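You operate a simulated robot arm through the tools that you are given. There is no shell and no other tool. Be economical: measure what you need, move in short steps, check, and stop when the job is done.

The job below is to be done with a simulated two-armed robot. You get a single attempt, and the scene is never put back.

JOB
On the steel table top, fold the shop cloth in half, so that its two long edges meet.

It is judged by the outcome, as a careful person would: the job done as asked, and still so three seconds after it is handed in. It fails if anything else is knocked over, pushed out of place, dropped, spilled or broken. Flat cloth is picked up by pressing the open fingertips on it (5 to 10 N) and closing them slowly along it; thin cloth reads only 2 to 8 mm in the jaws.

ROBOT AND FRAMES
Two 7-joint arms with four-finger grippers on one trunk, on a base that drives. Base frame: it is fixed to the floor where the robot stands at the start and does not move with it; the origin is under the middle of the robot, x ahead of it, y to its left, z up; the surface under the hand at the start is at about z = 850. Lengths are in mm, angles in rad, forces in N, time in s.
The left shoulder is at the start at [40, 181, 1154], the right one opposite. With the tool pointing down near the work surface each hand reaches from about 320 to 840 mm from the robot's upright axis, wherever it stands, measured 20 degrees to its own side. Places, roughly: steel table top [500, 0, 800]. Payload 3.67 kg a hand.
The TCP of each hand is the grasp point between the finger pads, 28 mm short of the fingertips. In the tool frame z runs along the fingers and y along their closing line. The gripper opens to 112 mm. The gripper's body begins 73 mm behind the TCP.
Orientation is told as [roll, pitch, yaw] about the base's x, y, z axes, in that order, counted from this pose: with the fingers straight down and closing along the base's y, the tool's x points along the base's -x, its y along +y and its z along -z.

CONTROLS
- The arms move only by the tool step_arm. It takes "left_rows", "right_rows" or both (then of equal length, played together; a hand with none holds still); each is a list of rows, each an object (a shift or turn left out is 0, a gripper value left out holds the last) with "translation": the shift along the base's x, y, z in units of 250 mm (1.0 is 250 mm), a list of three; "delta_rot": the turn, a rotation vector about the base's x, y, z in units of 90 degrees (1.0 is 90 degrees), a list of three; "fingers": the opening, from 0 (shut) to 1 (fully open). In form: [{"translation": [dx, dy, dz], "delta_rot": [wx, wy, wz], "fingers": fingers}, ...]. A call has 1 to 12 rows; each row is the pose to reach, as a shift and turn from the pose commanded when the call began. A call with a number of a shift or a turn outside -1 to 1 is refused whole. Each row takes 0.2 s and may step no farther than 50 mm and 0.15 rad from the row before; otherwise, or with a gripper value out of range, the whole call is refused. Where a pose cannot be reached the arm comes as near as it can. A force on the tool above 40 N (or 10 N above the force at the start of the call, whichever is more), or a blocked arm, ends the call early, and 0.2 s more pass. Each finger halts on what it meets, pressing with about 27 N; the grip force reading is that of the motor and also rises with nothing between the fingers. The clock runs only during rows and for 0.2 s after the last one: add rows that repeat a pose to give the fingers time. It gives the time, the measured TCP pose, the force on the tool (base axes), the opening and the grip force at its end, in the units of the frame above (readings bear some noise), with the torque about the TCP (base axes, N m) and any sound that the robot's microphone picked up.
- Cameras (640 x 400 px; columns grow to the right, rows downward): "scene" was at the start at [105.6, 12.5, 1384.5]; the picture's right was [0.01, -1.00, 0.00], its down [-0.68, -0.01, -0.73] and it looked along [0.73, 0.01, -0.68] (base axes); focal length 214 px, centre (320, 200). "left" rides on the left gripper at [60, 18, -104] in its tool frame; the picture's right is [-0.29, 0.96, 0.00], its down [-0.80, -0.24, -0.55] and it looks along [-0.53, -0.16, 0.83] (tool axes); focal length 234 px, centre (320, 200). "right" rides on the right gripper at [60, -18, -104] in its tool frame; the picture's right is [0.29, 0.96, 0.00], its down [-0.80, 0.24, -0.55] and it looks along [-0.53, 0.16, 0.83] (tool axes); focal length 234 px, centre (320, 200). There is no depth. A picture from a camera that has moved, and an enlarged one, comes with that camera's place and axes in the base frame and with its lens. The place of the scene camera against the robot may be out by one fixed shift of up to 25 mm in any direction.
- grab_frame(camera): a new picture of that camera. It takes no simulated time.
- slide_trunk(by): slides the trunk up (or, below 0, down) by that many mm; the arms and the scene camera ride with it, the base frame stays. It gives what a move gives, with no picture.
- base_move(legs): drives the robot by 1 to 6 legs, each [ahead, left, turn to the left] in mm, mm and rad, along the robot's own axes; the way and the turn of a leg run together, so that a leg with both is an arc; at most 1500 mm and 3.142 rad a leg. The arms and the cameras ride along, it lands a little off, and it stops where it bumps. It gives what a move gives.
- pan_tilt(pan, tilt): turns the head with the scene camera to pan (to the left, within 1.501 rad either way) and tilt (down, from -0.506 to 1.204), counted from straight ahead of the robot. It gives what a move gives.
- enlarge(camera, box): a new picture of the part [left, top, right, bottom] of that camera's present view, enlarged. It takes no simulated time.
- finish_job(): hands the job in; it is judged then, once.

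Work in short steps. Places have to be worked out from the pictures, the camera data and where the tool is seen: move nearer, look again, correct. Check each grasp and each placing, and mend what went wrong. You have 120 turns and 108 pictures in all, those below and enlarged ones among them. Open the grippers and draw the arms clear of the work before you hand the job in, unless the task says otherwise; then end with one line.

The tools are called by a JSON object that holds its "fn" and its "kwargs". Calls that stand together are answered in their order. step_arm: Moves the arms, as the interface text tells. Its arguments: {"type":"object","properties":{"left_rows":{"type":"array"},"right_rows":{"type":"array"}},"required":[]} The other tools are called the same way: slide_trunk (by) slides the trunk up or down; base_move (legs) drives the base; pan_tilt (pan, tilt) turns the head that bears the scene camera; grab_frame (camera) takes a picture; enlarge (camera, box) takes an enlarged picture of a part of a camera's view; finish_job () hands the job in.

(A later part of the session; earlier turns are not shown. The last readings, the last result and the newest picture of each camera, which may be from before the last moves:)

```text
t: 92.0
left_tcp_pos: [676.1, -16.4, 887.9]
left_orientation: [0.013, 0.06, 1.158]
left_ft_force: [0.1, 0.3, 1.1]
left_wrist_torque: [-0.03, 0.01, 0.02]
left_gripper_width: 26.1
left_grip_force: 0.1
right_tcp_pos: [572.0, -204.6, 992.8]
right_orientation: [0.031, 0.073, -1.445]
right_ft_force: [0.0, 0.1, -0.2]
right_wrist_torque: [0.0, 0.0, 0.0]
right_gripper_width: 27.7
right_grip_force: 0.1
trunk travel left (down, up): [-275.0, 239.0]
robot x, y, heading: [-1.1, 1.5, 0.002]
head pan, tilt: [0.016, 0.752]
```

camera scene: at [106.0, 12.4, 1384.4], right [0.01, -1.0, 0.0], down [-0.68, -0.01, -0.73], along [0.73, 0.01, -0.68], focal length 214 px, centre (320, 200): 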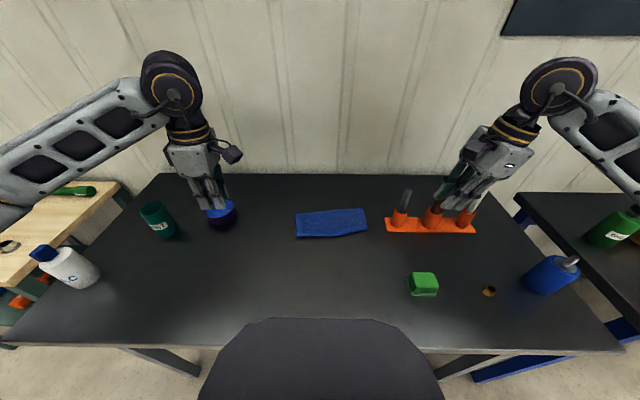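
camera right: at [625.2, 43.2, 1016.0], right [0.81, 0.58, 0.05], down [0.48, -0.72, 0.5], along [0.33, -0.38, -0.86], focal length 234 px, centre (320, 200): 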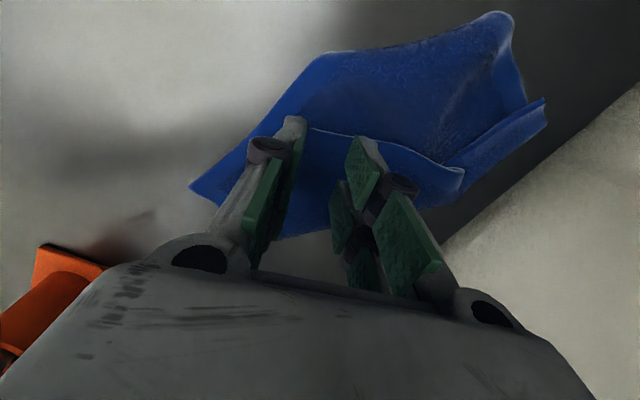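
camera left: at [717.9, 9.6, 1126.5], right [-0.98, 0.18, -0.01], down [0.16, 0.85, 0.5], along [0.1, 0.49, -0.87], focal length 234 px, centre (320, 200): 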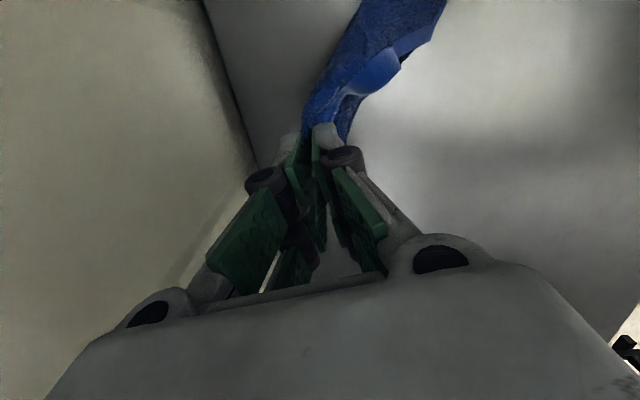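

Light contact of about 1 N; the previous light pinch worked near this height. I go 1 mm lower and close slowly, then lift 40 mm.

{"fn": "step_arm", "kwargs": {"left_rows": [{"translation": [0, 0, -0.005], "fingers": 0.22}, {"translation": [0, 0, -0.006], "fingers": 0.195}, {"translation": [0, 0, -0.006], "fingers": 0.17}, {"translation": [0, 0, -0.006], "fingers": 0.15}, {"translation": [0, 0, -0.006], "fingers": 0.13}, {"translation": [0, 0, -0.006], "fingers": 0.11}, {"translation": [0, 0, -0.006], "fingers": 0.09}, {"translation": [0, 0, -0.006], "fingers": 0.07}, {"translation": [0, 0, -0.006], "fingers": 0.05}, {"translation": [0, 0, -0.006], "fingers": 0.03}, {"translation": [0, 0, -0.006], "fingers": 0}, {"translation": [0, 0, -0.006], "fingers": 0}]}}

{"fn": "step_arm", "kwargs": {"left_rows": [{"translation": [0, 0.01, 0.05]}, {"translation": [0, 0.03, 0.1]}, {"translation": [0, 0.06, 0.16]}]}}

{"fn": "enlarge", "kwargs": {"camera": "scene", "box": [265, 150, 385, 225]}}

```text
t: 94.6
left_tcp_pos: [675.8, -15.9, 886.5]
left_orientation: [0.013, 0.062, 1.158]
left_ft_force: [0.8, -0.1, 0.0]
left_wrist_torque: [0.01, -0.01, 0.0]
left_gripper_width: 3.9
left_grip_force: 26.8
right_tcp_pos: [571.8, -204.3, 993.6]
right_orientation: [0.03, 0.07, -1.445]
right_ft_force: [-0.7, -0.6, 0.2]
right_wrist_torque: [0.02, 0.0, -0.02]
right_gripper_width: 28.0
right_grip_force: 0.1
trunk travel left (down, up): [-275.0, 239.0]
robot x, y, heading: [3.4, 3.0, 0.0]
head pan, tilt: [0.016, 0.752]
```

```text
t: 95.4
left_tcp_pos: [674.9, -1.0, 928.7]
left_orientation: [0.012, 0.063, 1.16]
left_ft_force: [-0.5, -0.1, -0.8]
left_wrist_torque: [0.0, -0.02, -0.03]
left_gripper_width: 3.9
left_grip_force: 27.3
right_tcp_pos: [571.3, -204.0, 994.0]
right_orientation: [0.032, 0.072, -1.445]
right_ft_force: [-0.3, 0.3, 0.6]
right_wrist_torque: [-0.02, 0.02, 0.01]
right_gripper_width: 27.8
right_grip_force: 0.0
trunk travel left (down, up): [-275.0, 239.0]
robot x, y, heading: [-0.7, -0.8, 0.0]
head pan, tilt: [0.016, 0.752]
```

```text
5.33 times, centred on (325, 188) of scene
camera zoom: at [105.4, 12.7, 1384.5], right [0.01, -1.0, 0.0], down [-0.68, -0.01, -0.73], along [0.73, 0.01, -0.68], focal length 1144 px, centre (293, 267)
```

zoom: 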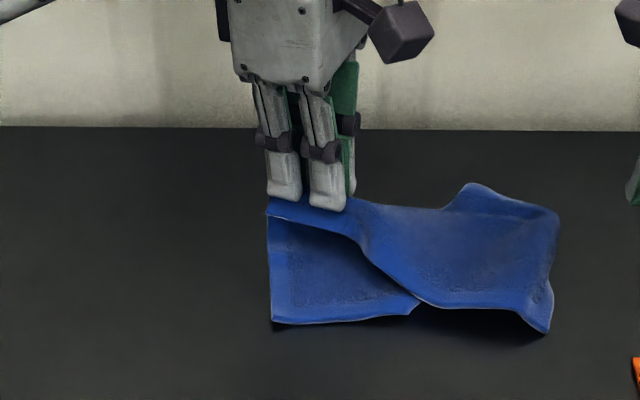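

Very good: the hem straightened, so the top layer now runs from the left jaws to its free corner on the right, over the lower layer. I turn the left hand so the hem parallels the lower edge, then lay it down on the lower corner D≈(611,28).

{"fn": "step_arm", "kwargs": {"left_rows": [{"translation": [0, 0.01, 0.02], "delta_rot": [0, 0, 0.09]}, {"translation": [0, 0.02, 0.04], "delta_rot": [0, 0, 0.18]}, {"translation": [0, 0.02, 0.05], "delta_rot": [0, 0, 0.27]}, {"translation": [0, 0.02, 0.05], "delta_rot": [0, 0, 0.36]}]}}

{"fn": "enlarge", "kwargs": {"camera": "scene", "box": [265, 150, 385, 225]}}

```text
t: 96.4
left_tcp_pos: [674.7, 4.2, 939.0]
left_orientation: [0.013, 0.062, 1.727]
left_ft_force: [0.9, 0.0, 0.6]
left_wrist_torque: [-0.01, 0.04, -0.07]
left_gripper_width: 4.1
left_grip_force: 27.2
right_tcp_pos: [571.8, -203.5, 993.6]
right_orientation: [0.033, 0.071, -1.443]
right_ft_force: [0.2, -0.2, 1.0]
right_wrist_torque: [0.05, 0.0, 0.0]
right_gripper_width: 28.0
right_grip_force: 0.1
trunk travel left (down, up): [-275.0, 239.0]
robot x, y, heading: [1.3, -1.4, 0.003]
head pan, tilt: [0.016, 0.752]
```

```text
5.33 times, centred on (325, 188) of scene
camera zoom: at [105.7, 12.6, 1384.4], right [0.01, -1.0, 0.0], down [-0.68, -0.01, -0.73], along [0.73, 0.01, -0.68], focal length 1144 px, centre (293, 267)
```

zoom: 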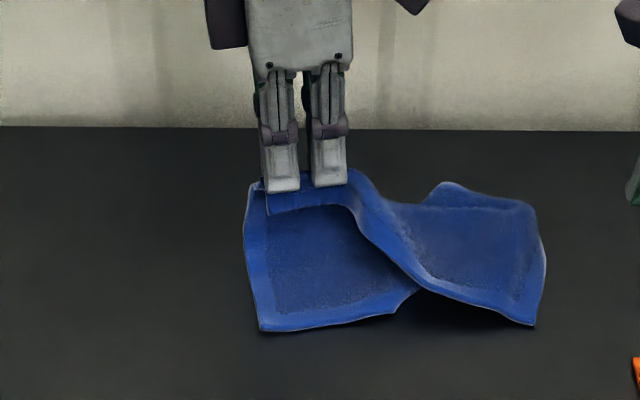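

The top-right corner B lies free on the table near (608,-142). I take it with the right hand so both hands hold the hem and can hang the cloth straight.

{"fn": "step_arm", "kwargs": {"right_rows": [{"translation": [0.05, 0.06, -0.04], "delta_rot": [0, 0, -0.03], "fingers": 0.26}, {"translation": [0.1, 0.14, -0.1], "delta_rot": [0, 0, -0.07]}, {"translation": [0.16, 0.22, -0.18], "delta_rot": [0, 0, -0.1]}, {"translation": [0.21, 0.28, -0.28], "delta_rot": [0, 0, -0.1]}, {"translation": [0.22, 0.29, -0.36], "delta_rot": [0, 0, -0.1]}, {"translation": [0.22, 0.29, -0.38], "delta_rot": [0, 0, -0.1]}]}}

{"fn": "enlarge", "kwargs": {"camera": "scene", "box": [265, 150, 385, 225]}}

{"fn": "grab_frame", "kwargs": {"camera": "right"}}

```text
t: 97.8
left_tcp_pos: [675.1, 4.0, 939.6]
left_orientation: [0.013, 0.062, 1.725]
left_ft_force: [0.2, 1.2, -0.4]
left_wrist_torque: [0.02, 0.01, -0.05]
left_gripper_width: 4.1
left_grip_force: 26.9
right_tcp_pos: [628.4, -131.2, 897.0]
right_orientation: [0.03, 0.071, -1.602]
right_ft_force: [-0.4, 0.3, -0.7]
right_wrist_torque: [0.02, -0.03, 0.03]
right_gripper_width: 29.3
right_grip_force: 0.1
trunk travel left (down, up): [-275.0, 239.0]
robot x, y, heading: [1.2, -1.4, -0.006]
head pan, tilt: [0.016, 0.752]
```

```text
5.33 times, centred on (325, 188) of scene
camera zoom: at [105.8, 12.7, 1384.5], right [0.02, -1.0, 0.0], down [-0.68, -0.01, -0.73], along [0.73, 0.01, -0.68], focal length 1144 px, centre (293, 267)
```

zoom: 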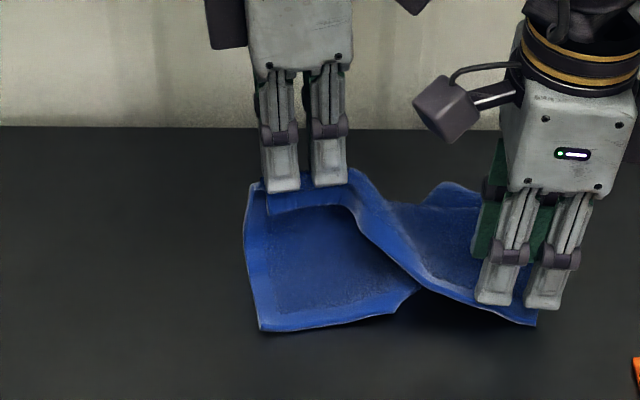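

```text
21 pictures are left
camera right: at [607.5, -77.3, 1005.3], right [0.97, 0.26, 0.05], down [0.2, -0.84, 0.5], along [0.17, -0.48, -0.86], focal length 234 px, centre (320, 200)
```

right: 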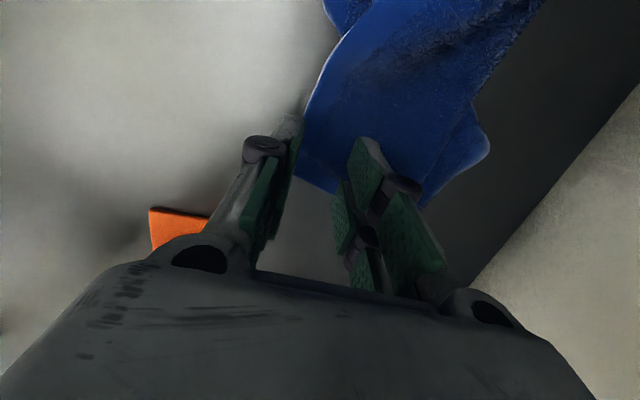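

B is at about (617,-141). I shift 10 mm forward, 8 mm left and lower to light contact.

{"fn": "step_arm", "kwargs": {"right_rows": [{"translation": [0.04, 0.03, -0.01]}, {"translation": [0.04, 0.03, -0.032]}, {"translation": [0.04, 0.03, -0.044]}, {"translation": [0.04, 0.03, -0.052]}, {"translation": [0.04, 0.03, -0.052]}]}}

```text
t: 99.0
left_tcp_pos: [675.7, 4.6, 938.6]
left_orientation: [0.011, 0.062, 1.724]
left_ft_force: [0.5, -0.1, -0.2]
left_wrist_torque: [-0.02, 0.05, -0.08]
left_gripper_width: 3.8
left_grip_force: 26.8
right_tcp_pos: [638.8, -124.1, 884.5]
right_orientation: [0.031, 0.07, -1.602]
right_ft_force: [0.5, -0.3, 0.0]
right_wrist_torque: [0.0, -0.02, 0.0]
right_gripper_width: 29.3
right_grip_force: 0.0
trunk travel left (down, up): [-275.0, 239.0]
robot x, y, heading: [-0.6, -1.9, -0.005]
head pan, tilt: [0.016, 0.752]
```

{"fn": "step_arm", "kwargs": {"right_rows": [{"translation": [0, 0, -0.006]}, {"translation": [0, 0, -0.012]}, {"translation": [0, 0, -0.012]}]}}

```text
t: 99.8
left_tcp_pos: [674.9, 4.6, 938.8]
left_orientation: [0.011, 0.06, 1.725]
left_ft_force: [0.3, -0.3, -0.5]
left_wrist_torque: [0.0, 0.02, -0.1]
left_gripper_width: 4.0
left_grip_force: 26.9
right_tcp_pos: [638.0, -124.6, 883.4]
right_orientation: [0.032, 0.071, -1.603]
right_ft_force: [1.1, -0.7, 3.5]
right_wrist_torque: [-0.01, 0.01, -0.02]
right_gripper_width: 28.7
right_grip_force: 0.0
trunk travel left (down, up): [-275.0, 239.0]
robot x, y, heading: [-3.3, -0.4, 0.001]
head pan, tilt: [0.016, 0.752]
```

Contact 3.5 N. I close slowly and lift a little.

{"fn": "step_arm", "kwargs": {"right_rows": [{"fingers": 0.235}, {"fingers": 0.21}, {"fingers": 0.185}, {"fingers": 0.16}, {"fingers": 0.135}, {"fingers": 0.11}, {"fingers": 0.09}, {"fingers": 0.07}, {"fingers": 0.05}, {"fingers": 0.03}, {"fingers": 0}, {"fingers": 0}]}}

{"fn": "step_arm", "kwargs": {"left_rows": [{"translation": [0, 0, 0.04]}, {"translation": [0, 0, 0.08]}, {"translation": [0, 0, 0.12]}], "right_rows": [{"translation": [0, 0, 0.08]}, {"translation": [0, 0, 0.18]}, {"translation": [0, 0, 0.28]}]}}

{"fn": "enlarge", "kwargs": {"camera": "scene", "box": [255, 120, 395, 230]}}

```text
t: 102.4
left_tcp_pos: [674.9, 4.4, 939.1]
left_orientation: [0.011, 0.061, 1.725]
left_ft_force: [0.5, -0.1, -0.8]
left_wrist_torque: [0.02, 0.0, -0.08]
left_gripper_width: 3.9
left_grip_force: 26.7
right_tcp_pos: [637.1, -124.0, 882.7]
right_orientation: [0.032, 0.07, -1.602]
right_ft_force: [-0.1, 0.1, 0.6]
right_wrist_torque: [0.0, 0.0, -0.01]
right_gripper_width: 4.4
right_grip_force: 27.0
trunk travel left (down, up): [-275.0, 239.0]
robot x, y, heading: [-1.7, 0.1, 0.002]
head pan, tilt: [0.016, 0.752]
```

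```text
t: 103.2
left_tcp_pos: [675.8, 3.6, 969.1]
left_orientation: [0.012, 0.063, 1.725]
left_ft_force: [-0.1, -0.3, -0.2]
left_wrist_torque: [0.01, -0.01, -0.05]
left_gripper_width: 4.0
left_grip_force: 27.1
right_tcp_pos: [638.5, -123.0, 952.5]
right_orientation: [0.033, 0.073, -1.602]
right_ft_force: [-0.4, 0.6, 0.3]
right_wrist_torque: [-0.01, -0.01, 0.02]
right_gripper_width: 4.2
right_grip_force: 27.2
trunk travel left (down, up): [-275.0, 239.0]
robot x, y, heading: [-3.9, -2.8, 0.001]
head pan, tilt: [0.016, 0.752]
```

```text
3.64 times, centred on (325, 175) of scene
camera zoom: at [105.3, 12.8, 1384.5], right [0.01, -1.0, 0.0], down [-0.68, -0.01, -0.73], along [0.73, 0.01, -0.68], focal length 780 px, centre (302, 291)
```

zoom: 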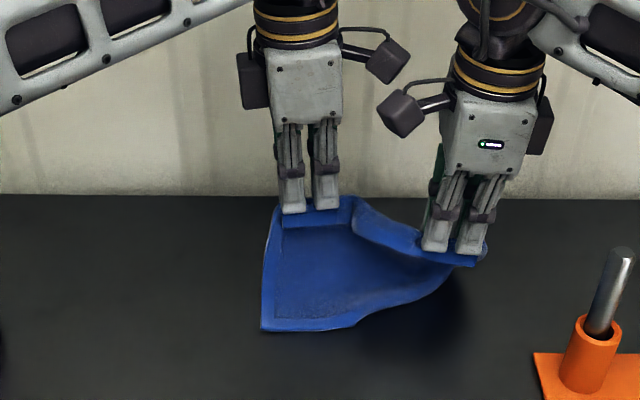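

Both hands now hold the hem (4.0 and 4.2 mm). I raise and spread them evenly so the cloth hangs straight like a curtain.

{"fn": "step_arm", "kwargs": {"left_rows": [{"translation": [-0.03, 0.02, 0.06], "delta_rot": [0, 0, -0.02]}, {"translation": [-0.08, 0.05, 0.12], "delta_rot": [0, 0, -0.04]}, {"translation": [-0.13, 0.09, 0.18], "delta_rot": [0, 0, -0.06]}, {"translation": [-0.18, 0.13, 0.26], "delta_rot": [0, 0, -0.08]}, {"translation": [-0.23, 0.17, 0.33], "delta_rot": [0, 0, -0.1]}, {"translation": [-0.264, 0.205, 0.39], "delta_rot": [0, 0, -0.1]}, {"translation": [-0.264, 0.205, 0.39], "delta_rot": [0, 0, -0.1]}], "right_rows": [{"translation": [-0.01, 0.0, 0.08]}, {"translation": [-0.03, 0.01, 0.16]}, {"translation": [-0.05, 0.02, 0.24]}, {"translation": [-0.08, 0.04, 0.32], "delta_rot": [0, 0, 0.01]}, {"translation": [-0.1, 0.06, 0.4], "delta_rot": [0, 0, 0.02]}, {"translation": [-0.114, 0.072, 0.456], "delta_rot": [0, 0, 0.02]}, {"translation": [-0.114, 0.072, 0.456], "delta_rot": [0, 0, 0.02]}]}}

{"fn": "enlarge", "kwargs": {"camera": "scene", "box": [240, 90, 400, 240]}}

```text
t: 104.8
left_tcp_pos: [609.6, 53.8, 1066.4]
left_orientation: [0.013, 0.06, 1.567]
left_ft_force: [0.7, -4.9, 0.7]
left_wrist_torque: [-0.14, 0.03, 0.07]
left_gripper_width: 3.9
left_grip_force: 26.8
right_tcp_pos: [609.9, -106.0, 1065.6]
right_orientation: [0.033, 0.073, -1.571]
right_ft_force: [0.2, 3.8, -1.3]
right_wrist_torque: [0.13, 0.04, -0.02]
right_gripper_width: 4.2
right_grip_force: 27.1
trunk travel left (down, up): [-275.0, 239.0]
robot x, y, heading: [1.0, 2.2, -0.007]
head pan, tilt: [0.016, 0.752]
```

```text
2.67 times, centred on (320, 165) of scene
camera zoom: at [106.3, 12.1, 1384.4], right [0.01, -1.0, 0.0], down [-0.68, -0.01, -0.73], along [0.73, 0.01, -0.68], focal length 572 px, centre (320, 293)
```

zoom: 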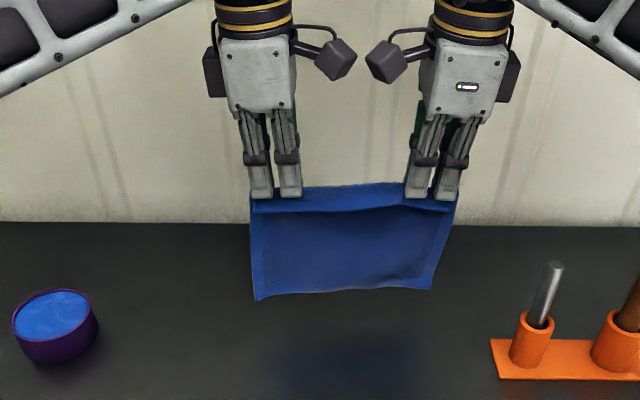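

The cloth hangs flat and square, hem on top. I bring it back toward me, relax the tension slightly and let it settle before laying.

{"fn": "step_arm", "kwargs": {"left_rows": [{"translation": [-0.06, -0.006, 0]}, {"translation": [-0.12, -0.01, 0]}, {"translation": [-0.18, -0.01, 0]}, {"translation": [-0.24, -0.01, 0]}, {"translation": [-0.28, -0.01, -0.02]}, {"translation": [-0.28, -0.01, -0.04]}, {"translation": [-0.28, -0.01, -0.06]}, {"translation": [-0.28, -0.01, -0.08]}, {"translation": [-0.28, -0.01, -0.1]}, {"translation": [-0.28, -0.01, -0.1]}, {"translation": [-0.28, -0.01, -0.1]}], "right_rows": [{"translation": [-0.06, 0.002, 0]}, {"translation": [-0.12, 0.004, 0]}, {"translation": [-0.18, 0.004, 0]}, {"translation": [-0.24, 0.004, 0]}, {"translation": [-0.28, 0.004, -0.02]}, {"translation": [-0.28, 0.004, -0.04]}, {"translation": [-0.28, 0.004, -0.06]}, {"translation": [-0.28, 0.004, -0.08]}, {"translation": [-0.28, 0.004, -0.1]}, {"translation": [-0.28, 0.004, -0.1]}, {"translation": [-0.28, 0.004, -0.1]}]}}

{"fn": "enlarge", "kwargs": {"camera": "scene", "box": [240, 110, 400, 260]}}

```text
t: 107.2
left_tcp_pos: [540.1, 52.3, 1042.8]
left_orientation: [0.011, 0.06, 1.568]
left_ft_force: [0.4, -0.8, 0.2]
left_wrist_torque: [-0.04, -0.01, 0.09]
left_gripper_width: 3.8
left_grip_force: 27.2
right_tcp_pos: [538.4, -104.4, 1041.2]
right_orientation: [0.032, 0.071, -1.571]
right_ft_force: [-0.3, 1.6, -0.2]
right_wrist_torque: [-0.02, 0.01, 0.01]
right_gripper_width: 4.0
right_grip_force: 26.9
trunk travel left (down, up): [-275.0, 239.0]
robot x, y, heading: [1.0, -0.2, 0.0]
head pan, tilt: [0.016, 0.752]
```

```text
2.67 times, centred on (320, 185) of scene
camera zoom: at [105.8, 12.5, 1384.4], right [0.01, -1.0, 0.0], down [-0.68, -0.01, -0.73], along [0.73, 0.01, -0.68], focal length 572 px, centre (320, 240)
```

zoom: 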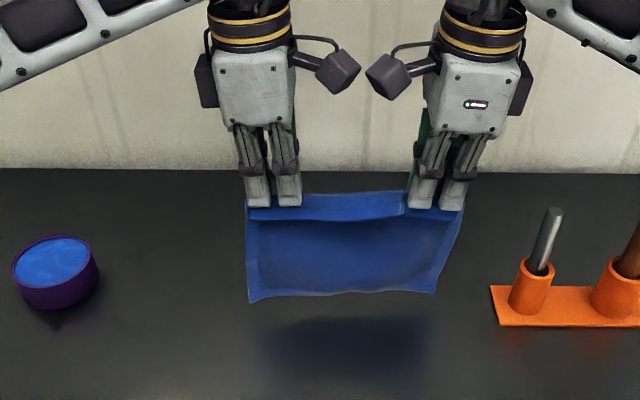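

Hanging just above the table. I lay it down by moving the hem forward and down along an arc.

{"fn": "step_arm", "kwargs": {"left_rows": [{"translation": [0, 0, -0.056]}, {"translation": [0.05, 0, -0.068]}, {"translation": [0.1, 0, -0.078]}, {"translation": [0.2, 0, -0.1]}, {"translation": [0.29, 0, -0.14]}, {"translation": [0.37, 0, -0.195]}, {"translation": [0.44, 0, -0.264]}, {"translation": [0.49, 0, -0.336]}, {"translation": [0.53, 0, -0.41]}, {"translation": [0.55, 0, -0.472]}, {"translation": [0.55, 0, -0.472]}], "right_rows": [{"translation": [0, 0, -0.056]}, {"translation": [0.05, 0, -0.068]}, {"translation": [0.1, 0, -0.078]}, {"translation": [0.2, 0, -0.1]}, {"translation": [0.29, 0, -0.14]}, {"translation": [0.37, 0, -0.195]}, {"translation": [0.44, 0, -0.264]}, {"translation": [0.49, 0, -0.336]}, {"translation": [0.53, 0, -0.41]}, {"translation": [0.55, 0, -0.472]}, {"translation": [0.55, 0, -0.472]}]}}

{"fn": "enlarge", "kwargs": {"camera": "scene", "box": [260, 150, 400, 250]}}

```text
t: 109.6
left_tcp_pos: [678.2, 52.5, 923.9]
left_orientation: [0.011, 0.061, 1.566]
left_ft_force: [0.3, -1.3, 0.7]
left_wrist_torque: [-0.09, 0.02, 0.04]
left_gripper_width: 3.7
left_grip_force: 27.2
right_tcp_pos: [677.3, -104.5, 922.8]
right_orientation: [0.033, 0.073, -1.57]
right_ft_force: [-0.4, 1.1, -0.5]
right_wrist_torque: [0.05, 0.0, 0.0]
right_gripper_width: 4.3
right_grip_force: 26.9
trunk travel left (down, up): [-275.0, 239.0]
robot x, y, heading: [1.7, 0.9, 0.0]
head pan, tilt: [0.016, 0.752]
```

```text
4.00 times, centred on (330, 200) of scene
camera zoom: at [105.4, 12.4, 1384.5], right [0.01, -1.0, 0.0], down [-0.68, -0.01, -0.73], along [0.73, 0.01, -0.68], focal length 858 px, centre (280, 200)
```

zoom: 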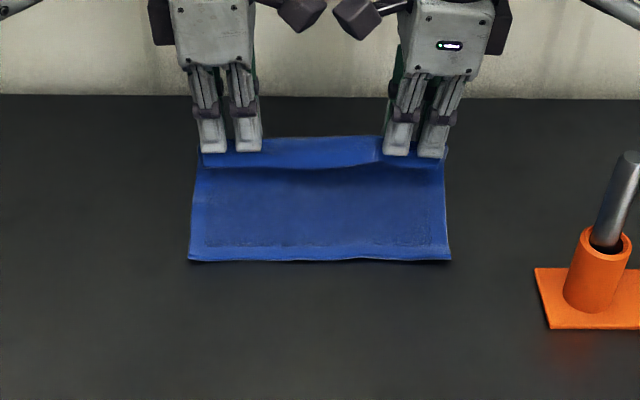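

The cloth is laid straight: near edge D≈(588,90), C≈(591,-131), parallel to y. Now the fold: tilt the hands and bring the hem back above the near edge, stopping about 25 mm up.

{"fn": "step_arm", "kwargs": {"left_rows": [{"translation": [-0.046, 0, 0.016], "delta_rot": [0, -0.074, 0]}, {"translation": [-0.092, 0, 0.032], "delta_rot": [0, -0.148, 0]}, {"translation": [-0.139, 0, 0.048], "delta_rot": [0, -0.222, 0]}, {"translation": [-0.182, 0, 0.012], "delta_rot": [0, -0.305, 0]}, {"translation": [-0.225, 0, -0.024], "delta_rot": [0, -0.389, 0]}, {"translation": [-0.25, 0, -0.07], "delta_rot": [0, -0.445, 0]}, {"translation": [-0.276, 0, -0.116], "delta_rot": [0, -0.5, 0]}, {"translation": [-0.276, 0, -0.116], "delta_rot": [0, -0.5, 0]}], "right_rows": [{"translation": [-0.048, 0, 0.017], "delta_rot": [0, -0.074, 0]}, {"translation": [-0.096, 0, 0.034], "delta_rot": [0, -0.148, 0]}, {"translation": [-0.144, 0, 0.052], "delta_rot": [0, -0.222, 0]}, {"translation": [-0.19, 0, 0.016], "delta_rot": [0, -0.305, 0]}, {"translation": [-0.236, 0, -0.02], "delta_rot": [0, -0.389, 0]}, {"translation": [-0.266, 0, -0.066], "delta_rot": [0, -0.445, 0]}, {"translation": [-0.296, 0, -0.112], "delta_rot": [0, -0.5, 0]}, {"translation": [-0.296, 0, -0.112], "delta_rot": [0, -0.5, 0]}]}}

{"fn": "grab_frame", "kwargs": {"camera": "left"}}

{"fn": "grab_frame", "kwargs": {"camera": "right"}}

```text
t: 111.4
left_tcp_pos: [610.8, 52.7, 893.9]
left_orientation: [-0.776, 0.043, 1.523]
left_ft_force: [-0.5, -1.8, 0.0]
left_wrist_torque: [-0.01, 0.09, -0.07]
left_gripper_width: 3.5
left_grip_force: 27.1
right_tcp_pos: [602.6, -104.9, 895.6]
right_orientation: [0.821, 0.05, -1.521]
right_ft_force: [2.3, 1.9, -0.8]
right_wrist_torque: [0.03, 0.07, 0.04]
right_gripper_width: 3.8
right_grip_force: 27.6
trunk travel left (down, up): [-275.0, 239.0]
robot x, y, heading: [-0.8, 0.7, -0.001]
head pan, tilt: [0.016, 0.752]
```

```text
16 pictures are left
camera left: at [522.4, 0.5, 957.8], right [-0.67, 0.29, -0.68], down [-0.18, 0.83, 0.53], along [0.72, 0.48, -0.5], focal length 234 px, centre (320, 200)
```

left: 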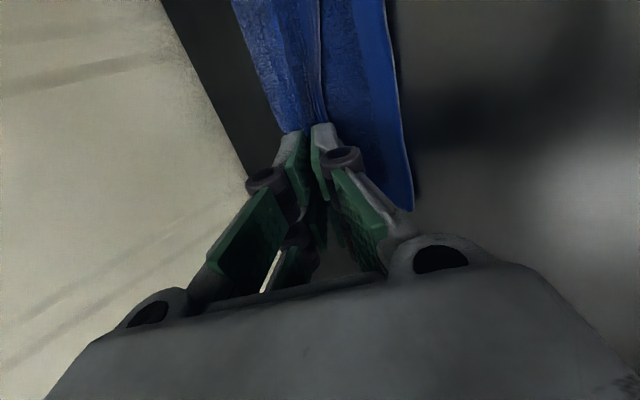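

```text
15 pictures are left
camera right: at [510.7, -51.1, 956.1], right [0.64, 0.28, 0.71], down [-0.2, -0.84, 0.51], along [0.74, -0.47, -0.48], focal length 234 px, centre (320, 200)
```

right: 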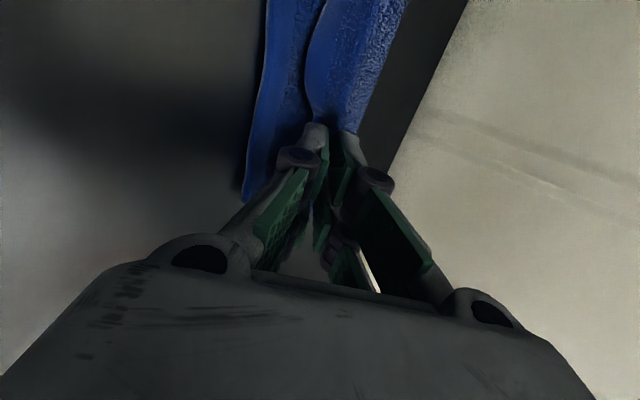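

Lower near edge confirmed at x≈588 on both sides; jaws are 42 and 34 mm inside. I lower the last 13 mm, open, and withdraw backward along the fingers.

{"fn": "step_arm", "kwargs": {"left_rows": [{"translation": [0, 0, -0.026]}, {"translation": [0, 0, -0.05]}, {"translation": [0, 0, -0.05], "fingers": 0.06}, {"translation": [0, 0, -0.05], "fingers": 0.12}, {"translation": [0, 0, -0.046], "fingers": 0.16}, {"translation": [-0.06, 0, 0.014]}, {"translation": [-0.14, 0, 0.094]}, {"translation": [-0.24, 0.02, 0.21]}, {"translation": [-0.3, 0.08, 0.35]}, {"translation": [-0.3, 0.2, 0.45]}, {"translation": [-0.3, 0.38, 0.5]}, {"translation": [-0.3, 0.52, 0.5]}], "right_rows": [{"translation": [0, 0, -0.026]}, {"translation": [0, 0, -0.05]}, {"translation": [0, 0, -0.05], "fingers": 0.06}, {"translation": [0, 0, -0.05], "fingers": 0.12}, {"translation": [0, 0, -0.046], "fingers": 0.16}, {"translation": [-0.06, 0, 0.014]}, {"translation": [-0.14, 0, 0.094]}, {"translation": [-0.24, -0.02, 0.21]}, {"translation": [-0.3, -0.08, 0.35]}, {"translation": [-0.3, -0.2, 0.45]}, {"translation": [-0.3, -0.38, 0.5]}, {"translation": [-0.3, -0.52, 0.5]}]}}

{"fn": "enlarge", "kwargs": {"camera": "scene", "box": [265, 150, 385, 225]}}

```text
t: 114.0
left_tcp_pos: [531.3, 183.4, 1020.8]
left_orientation: [-0.775, 0.04, 1.524]
left_ft_force: [0.0, 0.6, 0.1]
left_wrist_torque: [0.01, -0.01, 0.01]
left_gripper_width: 17.7
left_grip_force: 0.0
right_tcp_pos: [527.5, -234.0, 1019.6]
right_orientation: [0.818, 0.052, -1.52]
right_ft_force: [0.1, 0.1, 0.2]
right_wrist_torque: [0.0, 0.0, 0.0]
right_gripper_width: 17.9
right_grip_force: 0.1
trunk travel left (down, up): [-275.0, 239.0]
robot x, y, heading: [-0.5, 0.1, 0.0]
head pan, tilt: [0.016, 0.752]
```

```text
5.33 times, centred on (325, 188) of scene
camera zoom: at [104.5, 12.7, 1384.5], right [0.02, -1.0, 0.0], down [-0.68, -0.01, -0.73], along [0.73, 0.01, -0.68], focal length 1144 px, centre (293, 267)
```

zoom: 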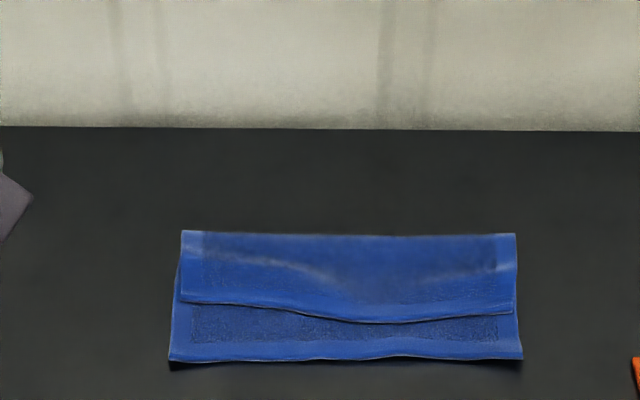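

Neatly laid, but the top hem ended ~45 mm short of the near edge. The top layer is easy to take again: I bring both hands upright over its hem ends (left ≈(644,65), right ≈(635,-109)).

{"fn": "step_arm", "kwargs": {"left_rows": [{"translation": [0.04, -0.02, 0], "delta_rot": [0, 0.09, 0], "fingers": 0.232}, {"translation": [0.08, -0.06, 0], "delta_rot": [0, 0.18, 0]}, {"translation": [0.14, -0.12, 0], "delta_rot": [0, 0.27, 0]}, {"translation": [0.2, -0.18, 0], "delta_rot": [0, 0.36, 0]}, {"translation": [0.27, -0.26, 0], "delta_rot": [0, 0.45, 0]}, {"translation": [0.34, -0.34, -0.05], "delta_rot": [0, 0.5, 0]}, {"translation": [0.41, -0.42, -0.15], "delta_rot": [0, 0.5, 0]}, {"translation": [0.452, -0.472, -0.28], "delta_rot": [0, 0.5, 0]}, {"translation": [0.452, -0.472, -0.4], "delta_rot": [0, 0.5, 0]}, {"translation": [0.452, -0.472, -0.464], "delta_rot": [0, 0.5, 0]}, {"translation": [0.452, -0.472, -0.464], "delta_rot": [0, 0.5, 0]}], "right_rows": [{"translation": [0.04, 0.02, 0], "delta_rot": [0, 0.09, 0], "fingers": 0.232}, {"translation": [0.08, 0.06, 0], "delta_rot": [0, 0.18, 0]}, {"translation": [0.14, 0.12, 0], "delta_rot": [0, 0.27, 0]}, {"translation": [0.2, 0.18, 0], "delta_rot": [0, 0.36, 0]}, {"translation": [0.26, 0.26, 0], "delta_rot": [0, 0.45, 0]}, {"translation": [0.33, 0.34, -0.05], "delta_rot": [0, 0.5, 0]}, {"translation": [0.4, 0.42, -0.15], "delta_rot": [0, 0.5, 0]}, {"translation": [0.43, 0.5, -0.28], "delta_rot": [0, 0.5, 0]}, {"translation": [0.43, 0.5, -0.4], "delta_rot": [0, 0.5, 0]}, {"translation": [0.43, 0.5, -0.46], "delta_rot": [0, 0.5, 0]}, {"translation": [0.43, 0.5, -0.46], "delta_rot": [0, 0.5, 0]}]}}

{"fn": "enlarge", "kwargs": {"camera": "scene", "box": [265, 150, 385, 225]}}

{"fn": "grab_frame", "kwargs": {"camera": "left"}}

{"fn": "grab_frame", "kwargs": {"camera": "right"}}

```text
t: 114.8
left_tcp_pos: [565.2, 151.6, 1021.9]
left_orientation: [-0.351, 0.057, 1.543]
left_ft_force: [-0.5, 0.5, 0.4]
left_wrist_torque: [-0.04, -0.02, -0.02]
left_gripper_width: 26.2
left_grip_force: 0.1
right_tcp_pos: [554.5, -208.6, 1020.4]
right_orientation: [0.382, 0.06, -1.548]
right_ft_force: [-26.2, -6.6, 5.7]
right_wrist_torque: [-0.12, 0.91, -0.53]
right_gripper_width: 40.3
right_grip_force: 13.3
trunk travel left (down, up): [-275.0, 239.0]
robot x, y, heading: [0.9, 1.2, -0.008]
head pan, tilt: [0.016, 0.752]
stopped in row 4 (right hand): the force on the tool passed its limit at 47 N (the readings are from after the stop); the commanded pose is now the measured one
```

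```text
5.33 times, centred on (325, 188) of scene
camera zoom: at [100.4, 12.0, 1384.9], right [0.01, -1.0, 0.0], down [-0.68, -0.01, -0.73], along [0.73, 0.01, -0.68], focal length 1144 px, centre (293, 267)
```

zoom: 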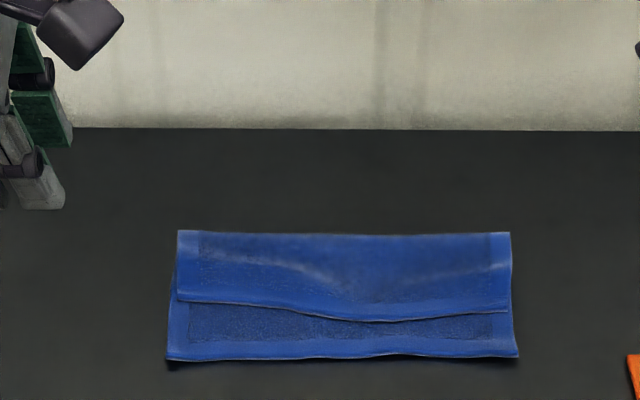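

```text
12 pictures are left
camera left: at [511.8, 99.6, 1116.1], right [-0.89, 0.29, -0.34], down [0.06, 0.83, 0.56], along [0.45, 0.48, -0.76], focal length 234 px, centre (320, 200)
```

left: 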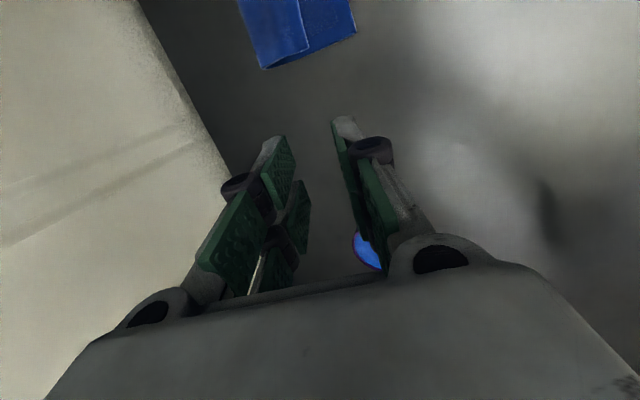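

```text
11 pictures are left
camera right: at [497.4, -154.2, 1112.9], right [0.88, 0.29, 0.37], down [0.03, -0.83, 0.55], along [0.47, -0.48, -0.74], focal length 234 px, centre (320, 200)
```

right: 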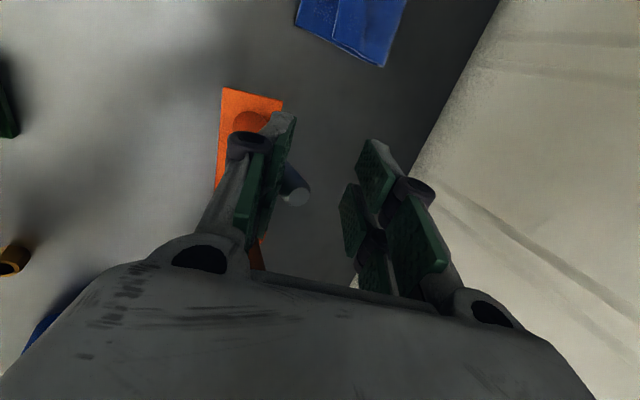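

The right finger bumped the tall tool in the rack (force −26 N in x): I flew too low there. I back off 10 mm in −x and then go straight up, and check the rack.

{"fn": "step_arm", "kwargs": {"right_rows": [{"translation": [-0.02, 0, 0]}, {"translation": [-0.04, 0, 0.0]}, {"translation": [-0.04, 0, 0.1]}, {"translation": [-0.04, 0, 0.25]}, {"translation": [-0.04, 0, 0.4]}]}}

{"fn": "grab_frame", "kwargs": {"camera": "scene"}}

```text
t: 116.0
left_tcp_pos: [567.7, 152.6, 1018.5]
left_orientation: [-0.348, 0.058, 1.544]
left_ft_force: [0.7, -0.3, -0.4]
left_wrist_torque: [-0.01, -0.01, 0.01]
left_gripper_width: 26.3
left_grip_force: 0.1
right_tcp_pos: [549.3, -207.6, 1118.8]
right_orientation: [0.384, 0.063, -1.547]
right_ft_force: [-0.9, -0.3, 1.1]
right_wrist_torque: [-0.01, 0.03, -0.01]
right_gripper_width: 26.0
right_grip_force: 0.2
trunk travel left (down, up): [-275.0, 239.0]
robot x, y, heading: [-0.5, -0.1, -0.006]
head pan, tilt: [0.016, 0.752]
```

```text
10 pictures are left
camera scene: at [105.0, 12.7, 1384.5], right [0.01, -1.0, 0.0], down [-0.68, -0.01, -0.73], along [0.73, 0.01, -0.68], focal length 214 px, centre (320, 200)
```

scene: 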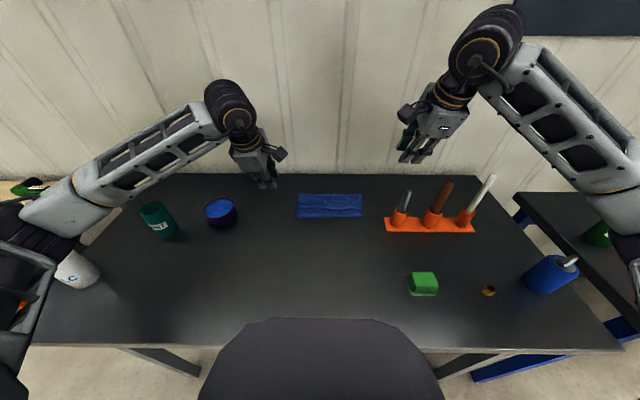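

The rack and its tools stand exactly as at the start. Now, with the right hand high and moved inward first, both hands go upright to hover over the top hem.

{"fn": "step_arm", "kwargs": {"left_rows": [{"translation": [0.04, -0.06, 0], "delta_rot": [0, 0.07, 0]}, {"translation": [0.1, -0.14, 0], "delta_rot": [0, 0.14, 0]}, {"translation": [0.16, -0.22, -0.02], "delta_rot": [0, 0.222, 0]}, {"translation": [0.24, -0.3, -0.06], "delta_rot": [0, 0.222, 0]}, {"translation": [0.305, -0.35, -0.12], "delta_rot": [0, 0.222, 0]}, {"translation": [0.305, -0.35, -0.2], "delta_rot": [0, 0.222, 0]}, {"translation": [0.305, -0.35, -0.3], "delta_rot": [0, 0.222, 0]}, {"translation": [0.305, -0.35, -0.38], "delta_rot": [0, 0.222, 0]}, {"translation": [0.305, -0.35, -0.43], "delta_rot": [0, 0.222, 0]}, {"translation": [0.305, -0.35, -0.454], "delta_rot": [0, 0.222, 0]}, {"translation": [0.305, -0.35, -0.454], "delta_rot": [0, 0.222, 0]}], "right_rows": [{"translation": [0.0, 0.1, 0], "delta_rot": [0, 0.08, 0]}, {"translation": [0.04, 0.22, 0], "delta_rot": [0, 0.16, 0]}, {"translation": [0.12, 0.34, 0], "delta_rot": [0, 0.244, 0]}, {"translation": [0.24, 0.394, -0.05], "delta_rot": [0, 0.244, 0]}, {"translation": [0.344, 0.394, -0.15], "delta_rot": [0, 0.244, 0]}, {"translation": [0.344, 0.394, -0.3], "delta_rot": [0, 0.244, 0]}, {"translation": [0.344, 0.394, -0.45], "delta_rot": [0, 0.244, 0]}, {"translation": [0.344, 0.394, -0.6], "delta_rot": [0, 0.244, 0]}, {"translation": [0.344, 0.394, -0.74], "delta_rot": [0, 0.244, 0]}, {"translation": [0.344, 0.394, -0.855], "delta_rot": [0, 0.244, 0]}, {"translation": [0.344, 0.394, -0.855], "delta_rot": [0, 0.244, 0]}]}}

{"fn": "enlarge", "kwargs": {"camera": "scene", "box": [265, 150, 385, 225]}}

```text
t: 118.5
left_tcp_pos: [644.5, 64.4, 907.8]
left_orientation: [0.0, 0.063, 1.566]
left_ft_force: [-0.9, 0.3, 0.4]
left_wrist_torque: [-0.01, -0.03, -0.03]
left_gripper_width: 25.8
left_grip_force: 0.0
right_tcp_pos: [635.0, -111.5, 904.3]
right_orientation: [0.001, 0.066, -1.573]
right_ft_force: [-0.4, 0.1, -0.4]
right_wrist_torque: [-0.02, 0.02, -0.02]
right_gripper_width: 25.9
right_grip_force: 0.0
trunk travel left (down, up): [-275.0, 239.0]
robot x, y, heading: [-1.7, -1.3, 0.001]
head pan, tilt: [0.016, 0.752]
```

```text
5.33 times, centred on (325, 188) of scene
camera zoom: at [104.7, 12.2, 1384.5], right [0.01, -1.0, 0.0], down [-0.68, -0.01, -0.73], along [0.73, 0.01, -0.68], focal length 1144 px, centre (293, 267)
```

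zoom: 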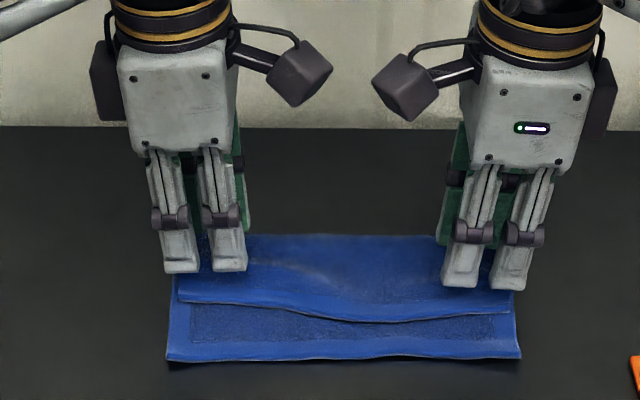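

Well aligned. I shift both a few mm inward and lower to light contact with the top layer.

{"fn": "step_arm", "kwargs": {"left_rows": [{"translation": [0, -0.02, -0.02]}, {"translation": [0, -0.02, -0.05]}, {"translation": [0, -0.02, -0.078]}, {"translation": [0, -0.02, -0.078]}], "right_rows": [{"translation": [0.016, 0.02, -0.02]}, {"translation": [0.016, 0.02, -0.05]}, {"translation": [0.016, 0.02, -0.064]}, {"translation": [0.016, 0.02, -0.064]}]}}

```text
t: 119.5
left_tcp_pos: [645.1, 59.8, 886.8]
left_orientation: [0.003, 0.063, 1.564]
left_ft_force: [-0.6, 0.0, 0.1]
left_wrist_torque: [-0.02, 0.01, 0.01]
left_gripper_width: 26.3
left_grip_force: 0.0
right_tcp_pos: [638.7, -104.6, 888.5]
right_orientation: [-0.001, 0.068, -1.572]
right_ft_force: [0.4, 0.0, 0.2]
right_wrist_torque: [-0.01, 0.01, -0.03]
right_gripper_width: 25.8
right_grip_force: 0.1
trunk travel left (down, up): [-275.0, 239.0]
robot x, y, heading: [-2.1, -2.0, -0.0]
head pan, tilt: [0.016, 0.752]
```

{"fn": "step_arm", "kwargs": {"left_rows": [{"translation": [0, 0, -0.006]}, {"translation": [0, 0, -0.01]}, {"translation": [0, 0, -0.01]}], "right_rows": [{"translation": [0, 0, -0.008]}, {"translation": [0, 0, -0.014]}, {"translation": [0, 0, -0.014]}]}}

```text
t: 120.2
left_tcp_pos: [644.4, 59.9, 885.0]
left_orientation: [-0.001, 0.062, 1.567]
left_ft_force: [0.8, -1.5, 4.5]
left_wrist_torque: [0.01, -0.03, -0.03]
left_gripper_width: 25.9
left_grip_force: 0.1
right_tcp_pos: [640.6, -104.4, 885.7]
right_orientation: [0.001, 0.066, -1.572]
right_ft_force: [0.0, 0.2, 2.5]
right_wrist_torque: [-0.05, 0.03, -0.03]
right_gripper_width: 25.8
right_grip_force: 0.2
trunk travel left (down, up): [-275.0, 239.0]
robot x, y, heading: [-0.8, -1.9, 0.0]
head pan, tilt: [0.016, 0.752]
```

Right 2.5 N, left 4.5 N; I ease the left up 1 mm and close both slowly.

{"fn": "step_arm", "kwargs": {"left_rows": [{"translation": [0, 0, 0.005], "fingers": 0.215}, {"translation": [0, 0, 0.005], "fingers": 0.195}, {"translation": [0, 0, 0.005], "fingers": 0.17}, {"translation": [0, 0, 0.005], "fingers": 0.15}, {"translation": [0, 0, 0.005], "fingers": 0.13}, {"translation": [0, 0, 0.005], "fingers": 0.11}, {"translation": [0, 0, 0.005], "fingers": 0.09}, {"translation": [0, 0, 0.005], "fingers": 0.07}, {"translation": [0, 0, 0.005], "fingers": 0.05}, {"translation": [0, 0, 0.005], "fingers": 0.03}, {"translation": [0, 0, 0.005], "fingers": 0}, {"translation": [0, 0, 0.005], "fingers": 0}], "right_rows": [{"fingers": 0.215}, {"fingers": 0.195}, {"fingers": 0.17}, {"fingers": 0.15}, {"fingers": 0.13}, {"fingers": 0.11}, {"fingers": 0.09}, {"fingers": 0.07}, {"fingers": 0.05}, {"fingers": 0.03}, {"fingers": 0}, {"fingers": 0}]}}

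```text
t: 122.8
left_tcp_pos: [644.1, 59.5, 886.5]
left_orientation: [0.002, 0.063, 1.566]
left_ft_force: [-0.3, -0.4, 1.7]
left_wrist_torque: [-0.02, -0.02, -0.06]
left_gripper_width: 8.1
left_grip_force: 26.8
right_tcp_pos: [639.1, -104.7, 885.7]
right_orientation: [0.001, 0.067, -1.573]
right_ft_force: [-0.1, 0.2, 2.1]
right_wrist_torque: [0.03, -0.03, -0.02]
right_gripper_width: 7.3
right_grip_force: 27.1
trunk travel left (down, up): [-275.0, 239.0]
robot x, y, heading: [1.8, -1.6, 0.0]
head pan, tilt: [0.016, 0.752]
```

Both read 7–8 mm, so both layers were caught. I reopen in place, rise, and shift ~5 mm toward the hem for a lighter bite.

{"fn": "step_arm", "kwargs": {"left_rows": [{"fingers": 0.08}, {"fingers": 0.16}, {"fingers": 0.232}, {"translation": [0, 0, 0.04], "fingers": 0.232}, {"translation": [-0.02, 0, 0.04]}, {"translation": [-0.02, 0, 0.016]}, {"translation": [-0.02, 0, 0.01]}, {"translation": [-0.02, 0, 0.01]}], "right_rows": [{"fingers": 0.08}, {"fingers": 0.16}, {"fingers": 0.232}, {"translation": [0, 0, 0.04], "fingers": 0.232}, {"translation": [-0.02, 0, 0.04]}, {"translation": [-0.02, 0, 0.016]}, {"translation": [-0.02, 0, 0.01]}, {"translation": [-0.02, 0, 0.01]}]}}

{"fn": "enlarge", "kwargs": {"camera": "scene", "box": [265, 150, 385, 225]}}

```text
t: 124.7
left_tcp_pos: [639.8, 59.8, 888.1]
left_orientation: [0.002, 0.062, 1.565]
left_ft_force: [0.0, -0.9, 0.8]
left_wrist_torque: [0.04, -0.01, -0.02]
left_gripper_width: 26.0
left_grip_force: 0.0
right_tcp_pos: [635.1, -103.9, 887.7]
right_orientation: [0.001, 0.066, -1.572]
right_ft_force: [-0.2, 0.5, -0.2]
right_wrist_torque: [0.0, 0.01, 0.02]
right_gripper_width: 26.2
right_grip_force: 0.1
trunk travel left (down, up): [-275.0, 239.0]
robot x, y, heading: [0.1, -2.7, -0.002]
head pan, tilt: [0.016, 0.752]
```

```text
5.33 times, centred on (325, 188) of scene
camera zoom: at [105.1, 12.1, 1384.4], right [0.01, -1.0, 0.0], down [-0.68, -0.01, -0.73], along [0.73, 0.01, -0.68], focal length 1144 px, centre (293, 267)
```

zoom: 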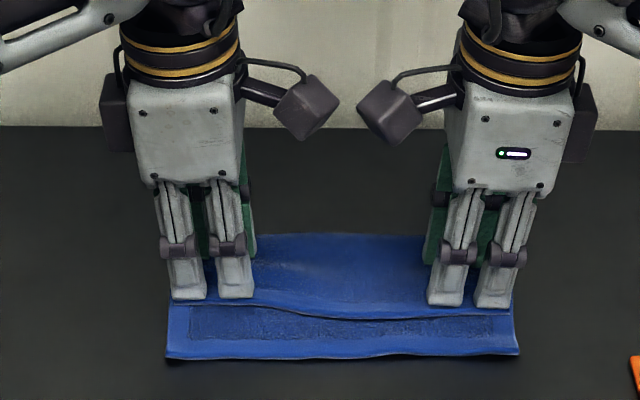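

The near fingers now sit right at the hem with under 1 N. I close slowly at this height.

{"fn": "step_arm", "kwargs": {"left_rows": [{"fingers": 0.215}, {"fingers": 0.195}, {"fingers": 0.17}, {"fingers": 0.15}, {"fingers": 0.13}, {"fingers": 0.11}, {"fingers": 0.09}, {"fingers": 0.07}, {"fingers": 0.05}, {"fingers": 0.03}, {"fingers": 0}, {"fingers": 0}], "right_rows": [{"translation": [0, 0, -0.004], "fingers": 0.215}, {"translation": [0, 0, -0.004], "fingers": 0.195}, {"translation": [0, 0, -0.004], "fingers": 0.17}, {"translation": [0, 0, -0.004], "fingers": 0.15}, {"translation": [0, 0, -0.004], "fingers": 0.13}, {"translation": [0, 0, -0.004], "fingers": 0.11}, {"translation": [0, 0, -0.004], "fingers": 0.09}, {"translation": [0, 0, -0.004], "fingers": 0.07}, {"translation": [0, 0, -0.004], "fingers": 0.05}, {"translation": [0, 0, -0.004], "fingers": 0.03}, {"translation": [0, 0, -0.004], "fingers": 0}, {"translation": [0, 0, -0.004], "fingers": 0}]}}

```text
t: 127.2
left_tcp_pos: [638.7, 60.5, 888.0]
left_orientation: [0.001, 0.064, 1.566]
left_ft_force: [0.0, -0.5, 0.5]
left_wrist_torque: [-0.04, 0.0, -0.02]
left_gripper_width: 5.3
left_grip_force: 27.0
right_tcp_pos: [635.5, -102.9, 885.9]
right_orientation: [0.002, 0.066, -1.572]
right_ft_force: [0.4, 1.1, 1.2]
right_wrist_torque: [0.01, -0.01, 0.01]
right_gripper_width: 4.4
right_grip_force: 26.5
trunk travel left (down, up): [-275.0, 239.0]
robot x, y, heading: [-0.1, -3.2, -0.001]
head pan, tilt: [0.016, 0.752]
```

Left 5.3, right 4.4 mm: top layer only, it seems. I lift 35 mm and look.

{"fn": "step_arm", "kwargs": {"left_rows": [{"translation": [0, 0, 0.05]}, {"translation": [0, 0, 0.1]}, {"translation": [0, 0, 0.14]}], "right_rows": [{"translation": [0, 0, 0.05]}, {"translation": [0, 0, 0.1]}, {"translation": [0, 0, 0.14]}]}}

{"fn": "enlarge", "kwargs": {"camera": "scene", "box": [265, 150, 385, 225]}}

```text
t: 128.1
left_tcp_pos: [638.7, 61.2, 924.4]
left_orientation: [0.0, 0.061, 1.566]
left_ft_force: [-1.0, -0.5, 0.3]
left_wrist_torque: [-0.01, -0.03, 0.01]
left_gripper_width: 5.0
left_grip_force: 27.3
right_tcp_pos: [635.0, -104.3, 922.1]
right_orientation: [0.0, 0.066, -1.572]
right_ft_force: [-0.2, 0.9, 0.8]
right_wrist_torque: [0.04, 0.0, -0.02]
right_gripper_width: 4.6
right_grip_force: 26.7
trunk travel left (down, up): [-275.0, 239.0]
robot x, y, heading: [-2.7, -1.1, 0.005]
head pan, tilt: [0.016, 0.752]
```

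```text
5.33 times, centred on (325, 188) of scene
camera zoom: at [104.9, 12.1, 1384.5], right [0.01, -1.0, 0.0], down [-0.68, -0.01, -0.73], along [0.73, 0.01, -0.68], focal length 1144 px, centre (293, 267)
```

zoom: 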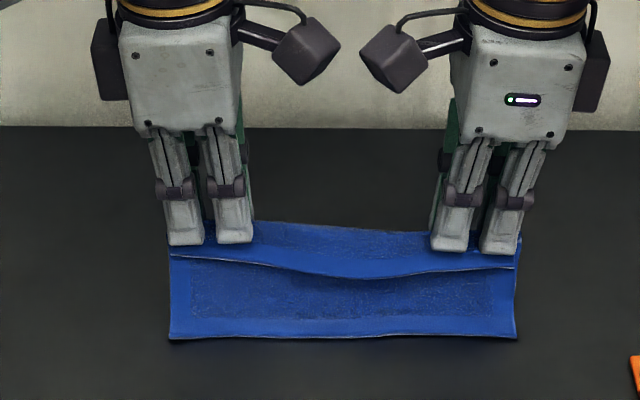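

Only the top layer is up, on both sides; the lower near edge is at x≈596. Keeping the hands upright, I move the hem toward me (left 28 mm, right 20 mm) and look before lowering.

{"fn": "step_arm", "kwargs": {"left_rows": [{"translation": [-0.03, 0, 0]}, {"translation": [-0.07, 0, -0.01]}, {"translation": [-0.112, 0, -0.04]}, {"translation": [-0.112, 0, -0.08]}], "right_rows": [{"translation": [-0.02, 0, 0]}, {"translation": [-0.05, 0, -0.01]}, {"translation": [-0.08, 0, -0.04]}, {"translation": [-0.08, 0, -0.08]}]}}

{"fn": "enlarge", "kwargs": {"camera": "scene", "box": [265, 150, 385, 225]}}

```text
t: 129.1
left_tcp_pos: [612.3, 60.1, 902.7]
left_orientation: [0.001, 0.062, 1.565]
left_ft_force: [0.3, -0.4, 0.5]
left_wrist_torque: [0.01, -0.02, -0.03]
left_gripper_width: 5.4
left_grip_force: 27.1
right_tcp_pos: [615.2, -104.1, 900.6]
right_orientation: [0.0, 0.066, -1.572]
right_ft_force: [-0.3, 1.5, 0.7]
right_wrist_torque: [0.0, 0.0, -0.03]
right_gripper_width: 4.3
right_grip_force: 26.9
trunk travel left (down, up): [-275.0, 239.0]
robot x, y, heading: [-1.8, 1.5, -0.004]
head pan, tilt: [0.016, 0.752]
```

```text
5.33 times, centred on (325, 188) of scene
camera zoom: at [105.6, 12.0, 1384.4], right [0.01, -1.0, 0.0], down [-0.68, -0.01, -0.73], along [0.73, 0.01, -0.68], focal length 1144 px, centre (293, 267)
```

zoom: 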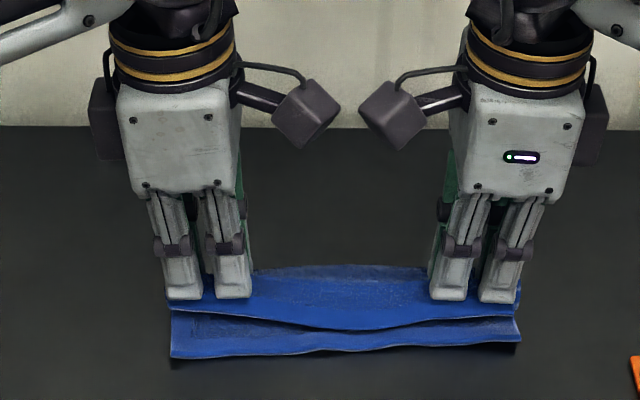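

The lower layer followed partly (D≈581, C≈593). I raise the hem higher to unload it, bring it farther toward me (left ~20, right ~7 mm more), then lower again to just above the table.

{"fn": "step_arm", "kwargs": {"left_rows": [{"translation": [0.02, 0, 0.08]}, {"translation": [0.02, 0, 0.18]}, {"translation": [-0.03, 0, 0.2]}, {"translation": [-0.08, 0, 0.18]}, {"translation": [-0.1, 0, 0.1]}, {"translation": [-0.1, 0, 0.0]}, {"translation": [-0.09, 0, -0.054]}, {"translation": [-0.09, 0, -0.054]}], "right_rows": [{"translation": [0.03, 0, 0.08]}, {"translation": [0.03, 0, 0.18]}, {"translation": [0.0, 0, 0.2]}, {"translation": [-0.03, 0, 0.18]}, {"translation": [-0.04, 0, 0.1]}, {"translation": [-0.04, 0, 0.0]}, {"translation": [-0.035, 0, -0.05]}, {"translation": [-0.035, 0, -0.05]}]}}

{"fn": "enlarge", "kwargs": {"camera": "scene", "box": [265, 150, 385, 225]}}

```text
t: 130.8
left_tcp_pos: [590.2, 60.8, 889.3]
left_orientation: [0.0, 0.063, 1.567]
left_ft_force: [-0.2, -1.5, 5.3]
left_wrist_torque: [0.0, 0.02, 0.0]
left_gripper_width: 4.8
left_grip_force: 26.3
right_tcp_pos: [605.5, -105.0, 889.5]
right_orientation: [0.003, 0.069, -1.572]
right_ft_force: [-0.8, 1.0, 2.1]
right_wrist_torque: [0.02, 0.02, 0.02]
right_gripper_width: 4.5
right_grip_force: 27.3
trunk travel left (down, up): [-275.0, 239.0]
robot x, y, heading: [-2.3, 0.6, -0.002]
head pan, tilt: [0.016, 0.752]
```

```text
5.33 times, centred on (325, 188) of scene
camera zoom: at [104.2, 11.9, 1384.6], right [0.01, -1.0, 0.0], down [-0.68, -0.01, -0.73], along [0.73, 0.01, -0.68], focal length 1144 px, centre (293, 267)
```

zoom: 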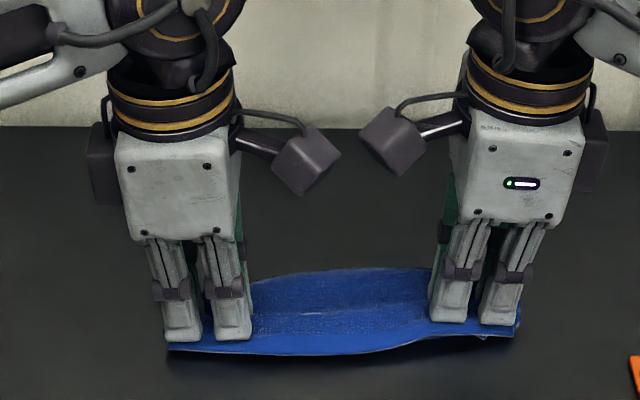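

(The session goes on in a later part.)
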